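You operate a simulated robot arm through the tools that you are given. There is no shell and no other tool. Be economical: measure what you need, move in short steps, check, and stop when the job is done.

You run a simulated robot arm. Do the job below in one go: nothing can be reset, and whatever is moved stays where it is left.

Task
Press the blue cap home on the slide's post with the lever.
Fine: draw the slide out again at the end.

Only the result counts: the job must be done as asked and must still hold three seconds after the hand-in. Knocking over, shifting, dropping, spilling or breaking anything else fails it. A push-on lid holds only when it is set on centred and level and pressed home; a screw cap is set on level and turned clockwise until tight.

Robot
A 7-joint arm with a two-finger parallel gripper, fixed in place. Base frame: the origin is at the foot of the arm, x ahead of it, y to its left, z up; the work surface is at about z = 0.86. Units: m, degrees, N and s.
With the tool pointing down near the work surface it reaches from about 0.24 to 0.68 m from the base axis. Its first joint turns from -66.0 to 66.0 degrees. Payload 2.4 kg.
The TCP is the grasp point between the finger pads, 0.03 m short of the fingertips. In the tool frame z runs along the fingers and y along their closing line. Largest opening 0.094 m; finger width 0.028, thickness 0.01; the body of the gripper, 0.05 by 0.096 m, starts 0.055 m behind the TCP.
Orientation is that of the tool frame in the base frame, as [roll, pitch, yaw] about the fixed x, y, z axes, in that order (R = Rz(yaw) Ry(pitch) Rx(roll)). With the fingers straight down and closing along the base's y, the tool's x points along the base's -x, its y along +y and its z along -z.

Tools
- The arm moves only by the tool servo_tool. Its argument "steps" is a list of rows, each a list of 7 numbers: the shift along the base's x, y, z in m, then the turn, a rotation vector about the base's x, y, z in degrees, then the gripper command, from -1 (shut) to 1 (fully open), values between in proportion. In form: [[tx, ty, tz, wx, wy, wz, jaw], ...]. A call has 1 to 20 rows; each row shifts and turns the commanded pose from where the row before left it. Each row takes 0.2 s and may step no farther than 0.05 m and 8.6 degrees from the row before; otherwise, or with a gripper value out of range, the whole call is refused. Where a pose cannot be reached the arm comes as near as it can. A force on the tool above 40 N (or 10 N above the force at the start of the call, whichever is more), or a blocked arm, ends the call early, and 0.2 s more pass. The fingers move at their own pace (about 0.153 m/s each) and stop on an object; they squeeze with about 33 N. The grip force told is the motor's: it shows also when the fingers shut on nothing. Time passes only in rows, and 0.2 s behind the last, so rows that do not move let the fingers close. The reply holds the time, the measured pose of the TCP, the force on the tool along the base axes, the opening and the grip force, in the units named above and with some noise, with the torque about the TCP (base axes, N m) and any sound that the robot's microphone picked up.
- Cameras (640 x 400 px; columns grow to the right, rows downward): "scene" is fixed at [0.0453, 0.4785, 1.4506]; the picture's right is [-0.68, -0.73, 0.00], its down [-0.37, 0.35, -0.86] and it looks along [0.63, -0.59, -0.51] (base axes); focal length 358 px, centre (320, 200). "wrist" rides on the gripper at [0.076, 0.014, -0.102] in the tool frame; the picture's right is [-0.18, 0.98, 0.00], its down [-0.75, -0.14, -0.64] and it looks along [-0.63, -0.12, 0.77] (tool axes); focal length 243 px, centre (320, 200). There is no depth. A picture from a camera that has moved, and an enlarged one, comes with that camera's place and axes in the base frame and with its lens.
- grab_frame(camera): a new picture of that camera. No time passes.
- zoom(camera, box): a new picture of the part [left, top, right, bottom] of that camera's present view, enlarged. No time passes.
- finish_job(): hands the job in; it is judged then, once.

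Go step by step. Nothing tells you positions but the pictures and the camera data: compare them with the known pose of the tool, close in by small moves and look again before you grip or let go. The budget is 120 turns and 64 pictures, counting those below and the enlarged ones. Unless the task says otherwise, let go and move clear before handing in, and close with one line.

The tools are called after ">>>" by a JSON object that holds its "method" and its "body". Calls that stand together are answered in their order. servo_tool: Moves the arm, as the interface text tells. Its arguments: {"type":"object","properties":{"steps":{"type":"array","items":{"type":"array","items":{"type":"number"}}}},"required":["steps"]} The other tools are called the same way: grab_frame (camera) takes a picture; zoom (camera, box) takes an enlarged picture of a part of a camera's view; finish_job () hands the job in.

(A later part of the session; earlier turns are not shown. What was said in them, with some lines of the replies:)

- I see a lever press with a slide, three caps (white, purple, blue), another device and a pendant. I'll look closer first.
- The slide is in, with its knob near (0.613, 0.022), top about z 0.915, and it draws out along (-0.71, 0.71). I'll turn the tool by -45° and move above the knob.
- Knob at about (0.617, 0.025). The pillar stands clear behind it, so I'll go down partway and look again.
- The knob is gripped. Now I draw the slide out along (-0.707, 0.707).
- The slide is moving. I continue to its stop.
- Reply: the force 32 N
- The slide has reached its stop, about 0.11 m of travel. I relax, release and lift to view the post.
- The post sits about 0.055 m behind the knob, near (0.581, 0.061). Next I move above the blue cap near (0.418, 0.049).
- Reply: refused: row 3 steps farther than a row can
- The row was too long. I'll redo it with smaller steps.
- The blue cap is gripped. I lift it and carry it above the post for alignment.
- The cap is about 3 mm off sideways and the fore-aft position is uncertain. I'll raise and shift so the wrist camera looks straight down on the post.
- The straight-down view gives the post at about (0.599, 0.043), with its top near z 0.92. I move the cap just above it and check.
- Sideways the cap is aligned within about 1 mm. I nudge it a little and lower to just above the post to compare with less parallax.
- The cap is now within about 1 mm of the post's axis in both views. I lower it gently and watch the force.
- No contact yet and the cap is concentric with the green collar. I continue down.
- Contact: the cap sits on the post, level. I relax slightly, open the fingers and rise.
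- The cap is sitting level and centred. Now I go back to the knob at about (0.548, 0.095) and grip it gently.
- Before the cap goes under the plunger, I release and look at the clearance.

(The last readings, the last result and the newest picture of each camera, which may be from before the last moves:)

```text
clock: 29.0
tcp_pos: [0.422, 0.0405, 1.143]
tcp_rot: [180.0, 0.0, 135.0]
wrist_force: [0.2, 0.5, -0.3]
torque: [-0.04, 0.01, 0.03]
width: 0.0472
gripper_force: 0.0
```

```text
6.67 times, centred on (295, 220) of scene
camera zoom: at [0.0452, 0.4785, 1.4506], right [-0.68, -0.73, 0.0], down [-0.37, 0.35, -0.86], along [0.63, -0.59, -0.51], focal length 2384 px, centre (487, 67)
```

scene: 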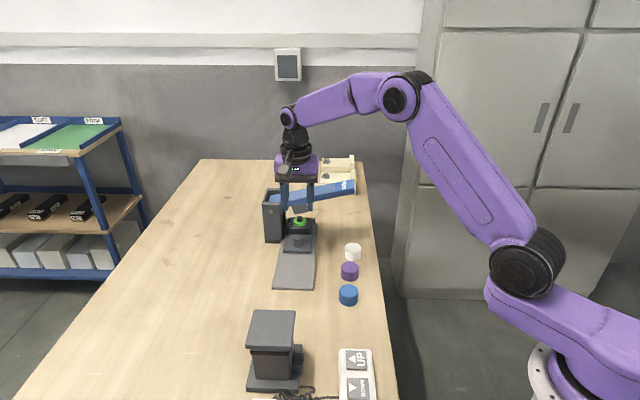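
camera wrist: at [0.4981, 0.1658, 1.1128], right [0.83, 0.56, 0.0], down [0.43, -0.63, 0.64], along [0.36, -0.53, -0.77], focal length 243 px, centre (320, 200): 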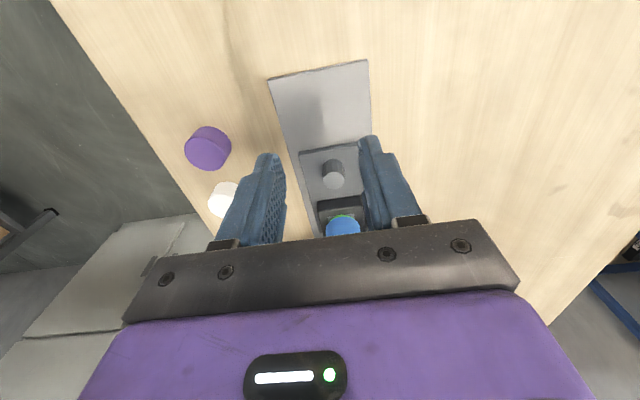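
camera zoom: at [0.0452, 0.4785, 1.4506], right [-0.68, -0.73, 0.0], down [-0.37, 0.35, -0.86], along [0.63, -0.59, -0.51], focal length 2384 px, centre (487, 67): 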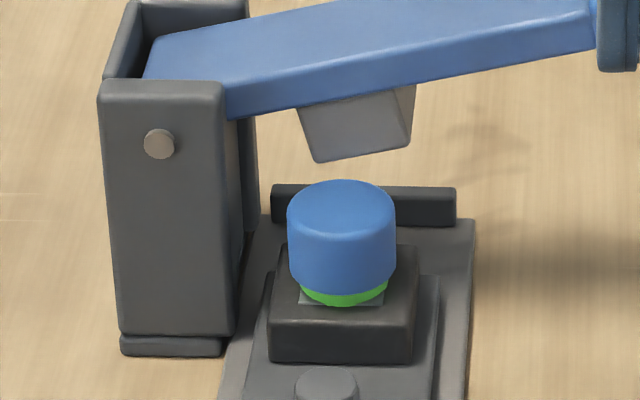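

Clearance looks like a few millimetres and the cap is level. I return to the knob and push the slide the rest of the way slowly.

>>> {"method": "servo_tool", "body": {"steps": [[0.035, 0.004, -0.03, 0, 0, 0, 0], [0.035, 0.004, -0.03, 0, 0, 0, 0], [0.035, 0.004, -0.03, 0, 0, 0, 0], [0.035, 0, -0.03, 0, 0, 0, 0], [0.03, 0, -0.03, 0, 0, 0, 0], [0, 0, -0.03, 0, 0, 0, 0], [0, 0, -0.03, 0, 0, 0, 0], [0, 0, -0.011, 0, 0, 0, 0], [0, 0, 0, 0, 0, 0, 0]]}}

>>> {"method": "grab_frame", "body": {"camera": "wrist"}}

```text
clock: 31.0
tcp_pos: [0.5913, 0.0544, 0.9205]
tcp_rot: [-180.0, 0.0, 134.9]
wrist_force: [0.3, 0.2, 0.5]
torque: [-0.04, 0.01, -0.02]
width: 0.0472
gripper_force: 0.1
```

```text
19 pictures are left
camera wrist: at [0.5488, 0.1191, 1.0221], right [0.83, 0.56, 0.0], down [0.43, -0.63, 0.64], along [0.36, -0.53, -0.77], focal length 243 px, centre (320, 200)
```

wrist: 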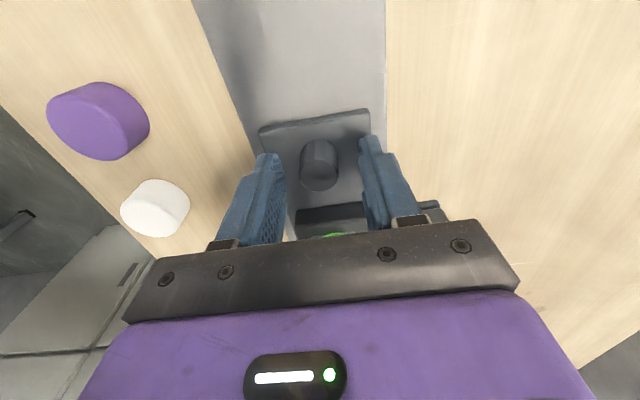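

>>> {"method": "servo_tool", "body": {"steps": [[0, 0, 0, 0, 0, 0, -1], [0, 0, 0, 0, 0, 0, -1], [0, 0, 0, 0, 0, 0, -1], [0.003, -0.003, 0, 0, 0, 0, -1], [0.003, -0.003, 0, 0, 0, 0, -1], [0.003, -0.003, 0, 0, 0, 0, -1], [0.003, -0.003, 0, 0, 0, 0, -1]]}}

>>> {"method": "servo_tool", "body": {"steps": [[0.003, -0.003, 0, 0, 0, 0, -1], [0.003, -0.003, 0, 0, 0, 0, -1], [0.003, -0.003, 0, 0, 0, 0, -1], [0.003, -0.003, 0, 0, 0, 0, -1], [0.003, -0.003, 0, 0, 0, 0, -1]]}}

```text
clock: 32.6
tcp_pos: [0.6037, 0.0404, 0.9213]
tcp_rot: [-179.9, -0.2, 134.9]
wrist_force: [-13.4, -12.3, 7.4]
torque: [0.34, 0.52, -0.11]
width: 0.0234
gripper_force: 44.6
```

```text
clock: 33.8
tcp_pos: [0.6173, 0.0255, 0.9208]
tcp_rot: [-179.9, -0.1, 134.9]
wrist_force: [-15.3, -16.3, 4.1]
torque: [-0.34, 0.02, -0.22]
width: 0.0234
gripper_force: 44.9
```

>>> {"method": "servo_tool", "body": {"steps": [[-0.0015, -0.0015, 0, 0, 0, 0, -1], [0.002, -0.002, 0, 0, 0, 0, -1], [0.002, -0.002, 0, 0, 0, 0, -1]]}}

```text
clock: 34.6
tcp_pos: [0.6207, 0.0228, 0.9211]
tcp_rot: [-180.0, 0.0, 135.2]
wrist_force: [-5.0, -6.3, -0.3]
torque: [0.14, 0.95, 0.01]
width: 0.0234
gripper_force: 44.6
```

>>> {"method": "servo_tool", "body": {"steps": [[0.002, -0.002, 0, 0, 0, 0, -1], [0.002, -0.002, 0, 0, 0, 0, -1], [0.0015, -0.0015, 0, 0, 0, 0, -1]]}}

```text
clock: 35.4
tcp_pos: [0.6234, 0.0214, 0.9204]
tcp_rot: [-179.6, -0.5, 135.3]
wrist_force: [-29.8, 14.3, 10.2]
torque: [0.72, 0.46, -0.04]
width: 0.0235
gripper_force: 44.9
```

The inner stop is reached. I relax, release and back away to check.

>>> {"method": "servo_tool", "body": {"steps": [[-0.0025, 0.002, 0, 0, 0, 0, -1], [0, 0, 0, 0, 0, 0, 0], [0, 0, 0, 0, 0, 0, 0], [0, 0, 0.03, 0, 0, 0, 0], [-0.03, 0.01, 0.03, 0, 0, 0, -1], [-0.04, 0.0, 0.03, 0, 0, 0, -1], [-0.04, -0.02, 0.02, 0, 0, 0, -1], [-0.03, -0.04, 0, 0, 0, 0, -1], [0, -0.05, 0, 0, 0, 0, -1], [0, -0.05, 0, 0, 0, 0, -1], [0, 0, 0, 0, 0, 0, -1]]}}

>>> {"method": "zoom", "body": {"camera": "scene", "box": [265, 180, 325, 240]}}

>>> {"method": "grab_frame", "body": {"camera": "wrist"}}

>>> {"method": "grab_frame", "body": {"camera": "scene"}}

```text
clock: 37.8
tcp_pos: [0.4826, -0.1338, 1.0305]
tcp_rot: [180.0, 0.0, 134.9]
wrist_force: [0.0, 0.3, -0.7]
torque: [-0.01, 0.03, -0.01]
width: 0.0
gripper_force: 32.6
```

```text
6.67 times, centred on (295, 210) of scene
camera zoom: at [0.0453, 0.4785, 1.4506], right [-0.68, -0.73, 0.0], down [-0.37, 0.35, -0.86], along [0.63, -0.59, -0.51], focal length 2384 px, centre (487, 133)
```

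zoom: 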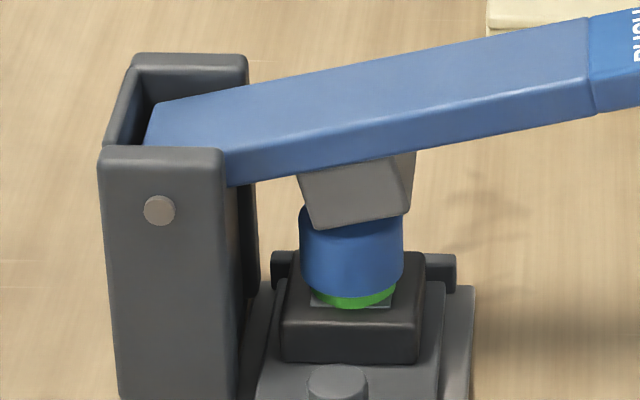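

```text
17 pictures are left
camera wrist: at [0.4402, -0.0679, 1.1324], right [0.82, 0.57, 0.0], down [0.43, -0.63, 0.64], along [0.36, -0.53, -0.77], focal length 243 px, centre (320, 200)
```

wrist: 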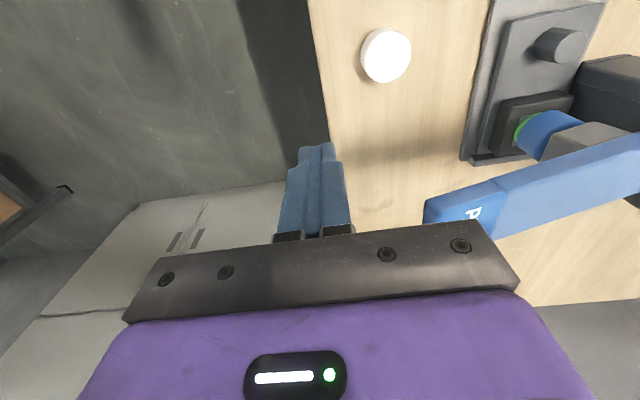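

```text
16 pictures are left
```

scene: 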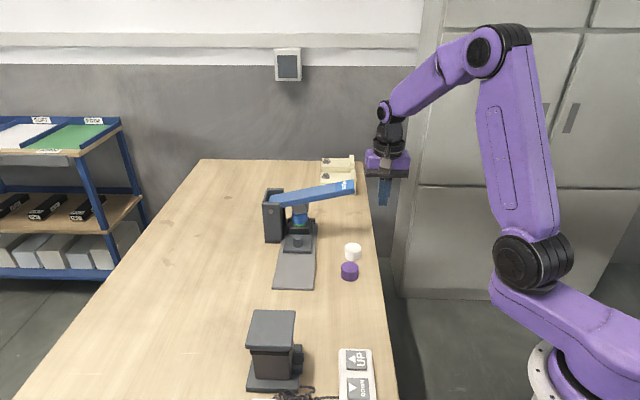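

The cap is under the plunger and the lever's PUSH pad is near (0.593, -0.115, 1.0). I move the closed fingers above it.

>>> {"method": "servo_tool", "body": {"steps": [[0, 0, 0.04, 0, 0, 0, -1], [0.035, 0.005, 0.02, 0, 0, 0, -1], [0.04, 0.005, 0, 0, 0, 0, -1], [0.035, 0.008, 0, 0, 0, 0, -1], [0, 0, 0, 0, 0, 0, -1]]}}

>>> {"method": "grab_frame", "body": {"camera": "wrist"}}

>>> {"method": "zoom", "body": {"camera": "scene", "box": [290, 120, 390, 220]}}

```text
clock: 39.0
tcp_pos: [0.5931, -0.1129, 1.0905]
tcp_rot: [180.0, 0.0, 135.0]
wrist_force: [-0.1, -0.1, 0.0]
torque: [0.0, -0.02, -0.03]
width: 0.0
gripper_force: 33.0
```

```text
15 pictures are left
camera wrist: at [0.5507, -0.0484, 1.192], right [0.83, 0.56, 0.0], down [0.43, -0.63, 0.64], along [0.36, -0.53, -0.77], focal length 243 px, centre (320, 200)
```

wrist: 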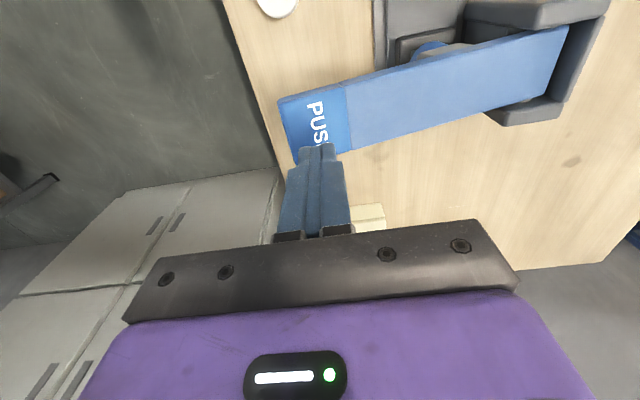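

```text
4.00 times, centred on (340, 170) of scene
camera zoom: at [0.0453, 0.4785, 1.4506], right [-0.68, -0.73, 0.0], down [-0.37, 0.35, -0.86], along [0.63, -0.59, -0.51], focal length 1430 px, centre (240, 320)
```

zoom: 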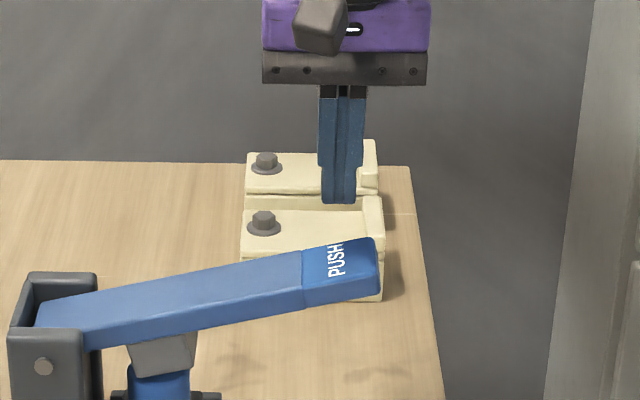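

The fingertips line up with the pad. I descend onto it and press in small steps.

>>> {"method": "servo_tool", "body": {"steps": [[-0.002, 0.002, -0.02, 0, 0, 0, -1], [0, 0, -0.01, 0, 0, 0, -1], [0, 0, -0.005, 0, 0, 0, -1], [0, 0, -0.005, 0, 0, 0, -1], [0, 0, -0.004, 0, 0, 0, -1], [0, 0, -0.004, 0, 0, 0, -1], [0, 0, -0.004, 0, 0, 0, -1]]}}

>>> {"method": "zoom", "body": {"camera": "scene", "box": [260, 150, 370, 250]}}

```text
clock: 40.6
tcp_pos: [0.5921, -0.1118, 1.0386]
tcp_rot: [-180.0, 0.0, 135.0]
wrist_force: [-1.8, -1.1, 4.5]
torque: [-0.07, 0.1, -0.03]
width: 0.0
gripper_force: 32.7
```

```text
4.00 times, centred on (315, 200) of scene
camera zoom: at [0.0451, 0.4785, 1.4506], right [-0.68, -0.73, 0.0], down [-0.37, 0.35, -0.86], along [0.63, -0.59, -0.51], focal length 1430 px, centre (340, 200)
```

zoom: 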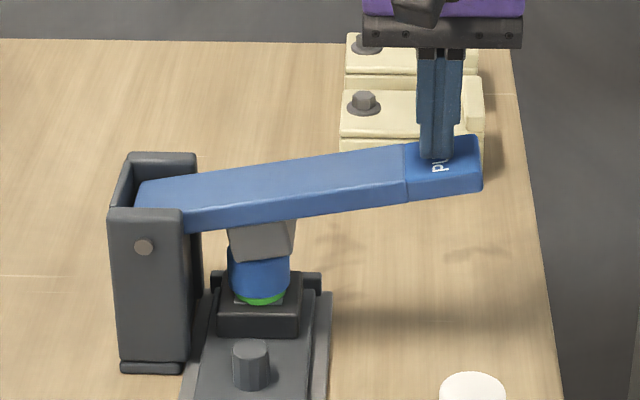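

>>> {"method": "servo_tool", "body": {"steps": [[0, 0, -0.003, 0, 0, 0, -1], [0, 0, -0.003, 0, 0, 0, -1], [0, 0, -0.003, 0, 0, 0, -1], [0, 0, -0.003, 0, 0, 0, -1]]}}

```text
clock: 41.6
tcp_pos: [0.5912, -0.1135, 1.0268]
tcp_rot: [-180.0, 0.1, 135.0]
wrist_force: [-3.6, -5.1, 8.7]
torque: [-0.21, 0.14, -0.03]
width: 0.0
gripper_force: 33.1
```

>>> {"method": "servo_tool", "body": {"steps": [[0, 0, -0.003, 0, 0, 0, -1], [0, 0, -0.003, 0, 0, 0, -1], [0, 0, -0.003, 0, 0, 0, -1], [0, 0, -0.003, 0, 0, 0, -1]]}}

>>> {"method": "zoom", "body": {"camera": "scene", "box": [260, 150, 370, 250]}}

```text
clock: 42.6
tcp_pos: [0.5916, -0.1139, 1.0145]
tcp_rot: [-180.0, 0.0, 135.0]
wrist_force: [-5.7, -7.7, 10.1]
torque: [-0.26, 0.25, 0.06]
width: 0.0002
gripper_force: 33.2
```

```text
4.00 times, centred on (315, 200) of scene
camera zoom: at [0.0449, 0.4783, 1.4506], right [-0.68, -0.73, 0.0], down [-0.37, 0.35, -0.86], along [0.63, -0.59, -0.51], focal length 1430 px, centre (340, 200)
```

zoom: 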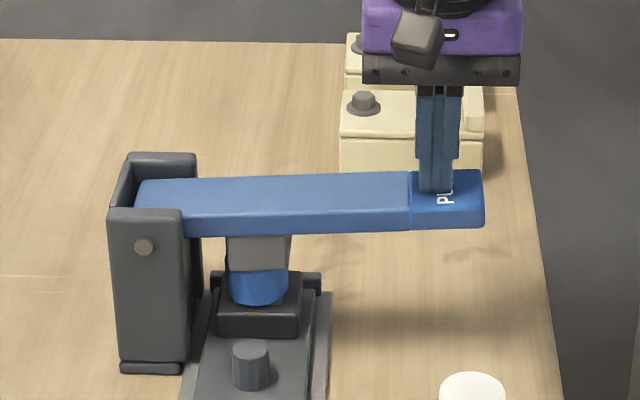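

The cap is going down over the green collar. I continue until it is firm.

>>> {"method": "servo_tool", "body": {"steps": [[0, 0, -0.003, 0, 0, 0, -1], [0, 0, -0.003, 0, 0, 0, -1], [0, 0, -0.003, 0, 0, 0, -1], [0, 0, -0.003, 0, 0, 0, -1]]}}

```text
clock: 43.6
tcp_pos: [0.5912, -0.113, 1.0046]
tcp_rot: [180.0, 0.2, 135.0]
wrist_force: [-10.6, -9.2, 29.0]
torque: [-0.1, 0.66, 0.14]
width: 0.0001
gripper_force: 33.0
```

>>> {"method": "servo_tool", "body": {"steps": [[0, 0, -0.002, 0, 0, 0, -1], [0, 0, -0.002, 0, 0, 0, -1], [0, 0, -0.002, 0, 0, 0, -1], [0, 0, -0.002, 0, 0, 0, -1]]}}

>>> {"method": "zoom", "body": {"camera": "scene", "box": [265, 180, 325, 240]}}

```text
clock: 44.0
tcp_pos: [0.5913, -0.1122, 1.0048]
tcp_rot: [179.9, 0.2, 134.9]
wrist_force: [-7.7, 0.5, 13.8]
torque: [0.07, 0.38, -0.02]
width: 0.0
gripper_force: 33.1
stopped in row 1: the force on the tool passed its limit at 44 N (the readings are from after the stop); the commanded pose is now the measured one
```

```text
6.67 times, centred on (295, 210) of scene
camera zoom: at [0.0447, 0.4786, 1.4506], right [-0.68, -0.73, 0.0], down [-0.37, 0.35, -0.86], along [0.63, -0.59, -0.51], focal length 2384 px, centre (487, 133)
```

zoom: 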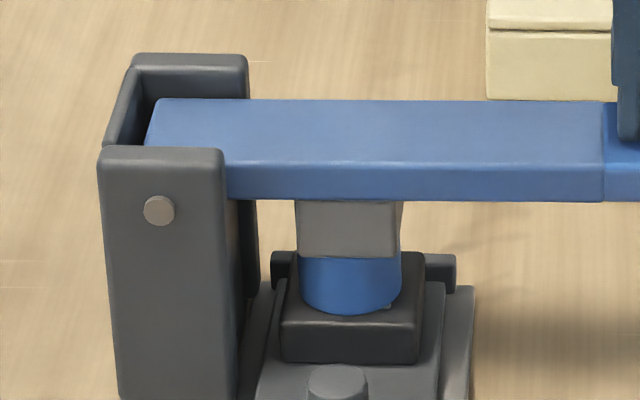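

The force rose sharply with no more travel, so the cap is probably home. I press once more in fine steps to confirm.

>>> {"method": "servo_tool", "body": {"steps": [[0, 0, -0.001, 0, 0, 0, -1], [0, 0, -0.001, 0, 0, 0, -1], [0, 0, -0.001, 0, 0, 0, -1], [0, 0, -0.001, 0, 0, 0, -1], [0, 0, -0.001, 0, 0, 0, -1]]}}

>>> {"method": "zoom", "body": {"camera": "scene", "box": [280, 200, 310, 230]}}

```text
clock: 44.7
tcp_pos: [0.5925, -0.1141, 1.0053]
tcp_rot: [-179.9, 0.2, 134.9]
wrist_force: [-8.4, 2.1, 13.9]
torque: [0.11, 0.42, -0.02]
width: 0.0
gripper_force: 33.0
stopped in row 3: the force on the tool passed its limit at 42 N (the readings are from after the stop); the commanded pose is now the measured one
```

```text
13.33 times, centred on (295, 215) of scene
camera zoom: at [0.0447, 0.4786, 1.4505], right [-0.68, -0.73, 0.0], down [-0.37, 0.35, -0.86], along [0.63, -0.59, -0.51], focal length 4768 px, centre (653, 0)
```

zoom: 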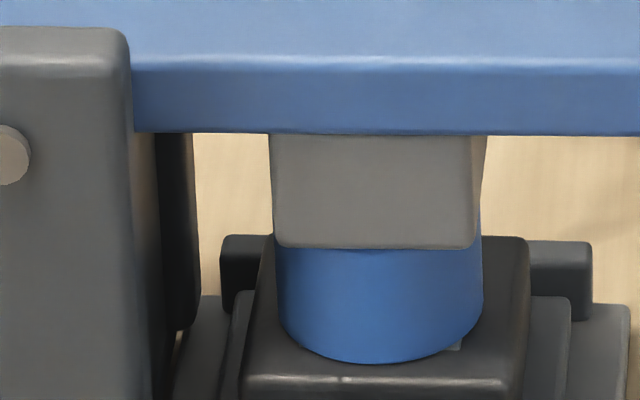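

Solid, with no further travel. I raise and see whether the lever returns.

>>> {"method": "servo_tool", "body": {"steps": [[0, 0, 0.005, 0, 0, 0, -1], [0, 0, 0.01, 0, 0, 0, -1], [0, 0, 0.01, 0, 0, 0, -1], [0, 0, 0.01, 0, 0, 0, -1], [0, 0, 0.03, 0, 0, 0, -1], [0, 0, 0.04, 0, 0, 0, -1], [0, 0, 0, 0, 0, 0, -1]]}}

>>> {"method": "zoom", "body": {"camera": "scene", "box": [260, 170, 340, 250]}}

```text
clock: 46.3
tcp_pos: [0.5922, -0.1135, 1.1088]
tcp_rot: [179.8, 0.2, 135.0]
wrist_force: [-0.6, -0.3, 0.4]
torque: [0.02, 0.0, -0.01]
width: 0.0
gripper_force: 32.6
```

```text
5.00 times, centred on (300, 210) of scene
camera zoom: at [0.0452, 0.4785, 1.4506], right [-0.68, -0.73, 0.0], down [-0.37, 0.35, -0.86], along [0.63, -0.59, -0.51], focal length 1788 px, centre (420, 150)
```

zoom: 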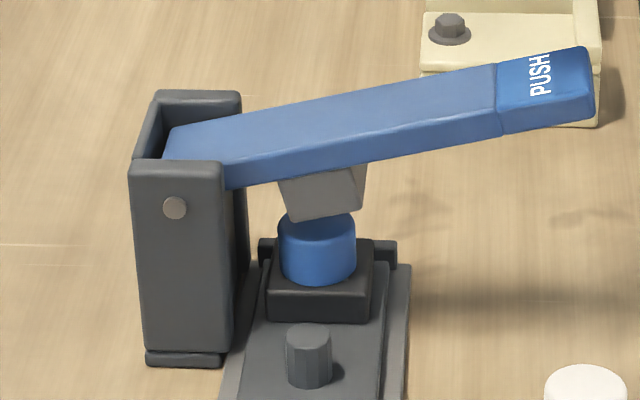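

The lever sprang back and the cap is seated. Now I return to the knob to draw the slide out.

>>> {"method": "servo_tool", "body": {"steps": [[0, 0.034, 0, 0, 0, 0, -1], [0.008, 0.034, 0, 0, 0, 0, -1], [0.01, 0.034, 0, 0, 0, 0, -1], [0.0105, 0.0335, 0, 0, 0, 0, 0], [0, 0, -0.045, 0, 0, 0, 0], [0, 0, -0.045, 0, 0, 0, 0], [0, 0, -0.045, 0, 0, 0, 0], [0, 0, 0, 0, 0, 0, 0]]}}

>>> {"method": "zoom", "body": {"camera": "wrist", "box": [220, 40, 440, 240]}}

```text
clock: 48.1
tcp_pos: [0.6188, 0.0229, 0.9734]
tcp_rot: [180.0, 0.2, 135.0]
wrist_force: [-0.2, 1.4, -0.3]
torque: [0.01, 0.02, 0.0]
width: 0.0471
gripper_force: 0.0
```

```text
2.00 times, centred on (330, 140) of wrist
camera zoom: at [0.5765, 0.0878, 1.075], right [0.83, 0.56, 0.0], down [0.43, -0.63, 0.64], along [0.37, -0.53, -0.76], focal length 485 px, centre (300, 320)
```

zoom: 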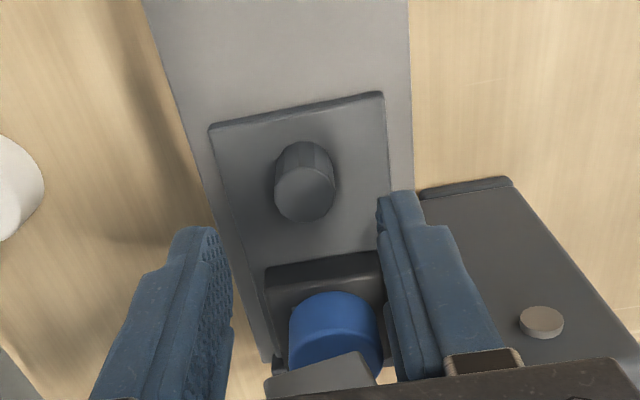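

>>> {"method": "servo_tool", "body": {"steps": [[0.001, -0.001, -0.03, 0, 0, 0, 0], [0, 0, -0.022, 0, 0, 0, 0], [0, 0, 0, 0, 0, 0, -1], [0, 0, 0, 0, 0, 0, -1], [0, 0, 0, 0, 0, 0, -1]]}}

>>> {"method": "servo_tool", "body": {"steps": [[-0.004, 0.004, 0, 0, 0, 0, -1], [-0.006, 0.006, 0, 0, 0, 0, -1], [-0.006, 0.006, 0, 0, 0, 0, -1], [-0.006, 0.006, 0, 0, 0, 0, -1], [-0.006, 0.006, 0, 0, 0, 0, -1], [-0.006, 0.006, 0, 0, 0, 0, -1]]}}

```text
clock: 49.3
tcp_pos: [0.6214, 0.0226, 0.9212]
tcp_rot: [179.9, 0.2, 135.0]
wrist_force: [3.4, 4.8, -1.7]
torque: [-0.16, 0.02, 0.03]
width: 0.0234
gripper_force: 45.0
```

```text
clock: 50.7
tcp_pos: [0.5865, 0.0556, 0.9218]
tcp_rot: [-180.0, 0.1, 135.0]
wrist_force: [1.7, 1.4, -14.3]
torque: [-0.16, -0.68, 0.1]
width: 0.0233
gripper_force: 44.8
```

>>> {"method": "servo_tool", "body": {"steps": [[-0.006, 0.006, 0, 0, 0, 0, -1], [-0.006, 0.006, 0, 0, 0, 0, -1], [-0.006, 0.006, 0, 0, 0, 0, -1], [-0.006, 0.006, 0, 0, 0, 0, -1], [-0.006, 0.006, 0, 0, 0, 0, -1], [-0.006, 0.006, 0, 0, 0, 0, -1]]}}

>>> {"method": "servo_tool", "body": {"steps": [[-0.003, 0.003, 0, 0, 0, 0, -1], [-0.003, 0.003, 0, 0, 0, 0, -1], [-0.003, 0.003, 0, 0, 0, 0, -1]]}}

```text
clock: 52.1
tcp_pos: [0.5516, 0.0922, 0.9219]
tcp_rot: [-179.9, 0.1, 135.0]
wrist_force: [2.5, 3.7, -23.7]
torque: [0.29, -0.42, 0.0]
width: 0.0235
gripper_force: 44.9
```

```text
clock: 52.9
tcp_pos: [0.5455, 0.0981, 0.9225]
tcp_rot: [179.7, 0.5, 134.7]
wrist_force: [21.6, -11.1, -23.0]
torque: [-0.46, -0.23, 0.0]
width: 0.0237
gripper_force: 44.5
```

It's at the stop. I relax slightly, release and retreat upward.

>>> {"method": "servo_tool", "body": {"steps": [[-0.001, 0.001, -0.001, 0, 0, 0, -1], [0.002, -0.002, 0, 0, 0, 0, -1], [0, 0, 0, 0, 0, 0, 0], [0, 0, 0, 0, 0, 0, 0], [0, 0, 0.03, 0, 0, 0, 0], [0, 0, 0.04, 0, 0, 0, 0], [-0.03, 0.0, 0.035, 0, 0, 0, 0], [-0.04, 0.0, 0.03, 0, 0, 0, 0], [-0.03, -0.03, 0.02, 0, 0, 0, 0], [-0.03, -0.03, 0.02, 0, 0, 0, 0], [0, 0, 0, 0, 0, 0, 0]]}}

>>> {"method": "zoom", "body": {"camera": "scene", "box": [250, 200, 330, 290]}}

>>> {"method": "grab_frame", "body": {"camera": "scene"}}

```text
clock: 55.3
tcp_pos: [0.4141, 0.0377, 1.0961]
tcp_rot: [179.9, 0.3, 134.9]
wrist_force: [-0.1, 0.3, -0.1]
torque: [0.05, 0.04, -0.03]
width: 0.0473
gripper_force: 0.2
```

```text
4.44 times, centred on (290, 245) of scene
camera zoom: at [0.0452, 0.4785, 1.4506], right [-0.68, -0.73, 0.0], down [-0.37, 0.35, -0.86], along [0.63, -0.59, -0.51], focal length 1589 px, centre (453, 0)
```

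zoom: 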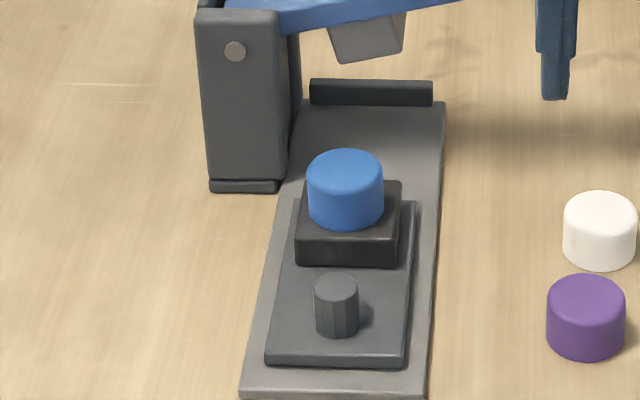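

```text
6 pictures are left
```

scene: 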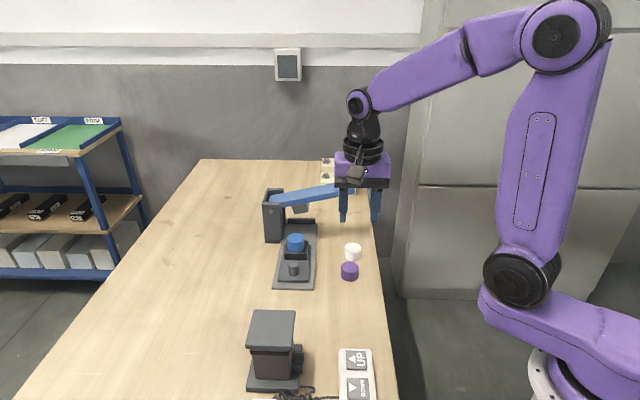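

The blue cap sits level and fully down on the post, the slide is drawn out to its stop and everything else is in place, so I hand in.

>>> {"method": "finish_job", "body": {}}

```text
The job is handed in.
```

The blue cap is pressed home on the slide's post with the lever, the slide is drawn out again, and the arm is clear.
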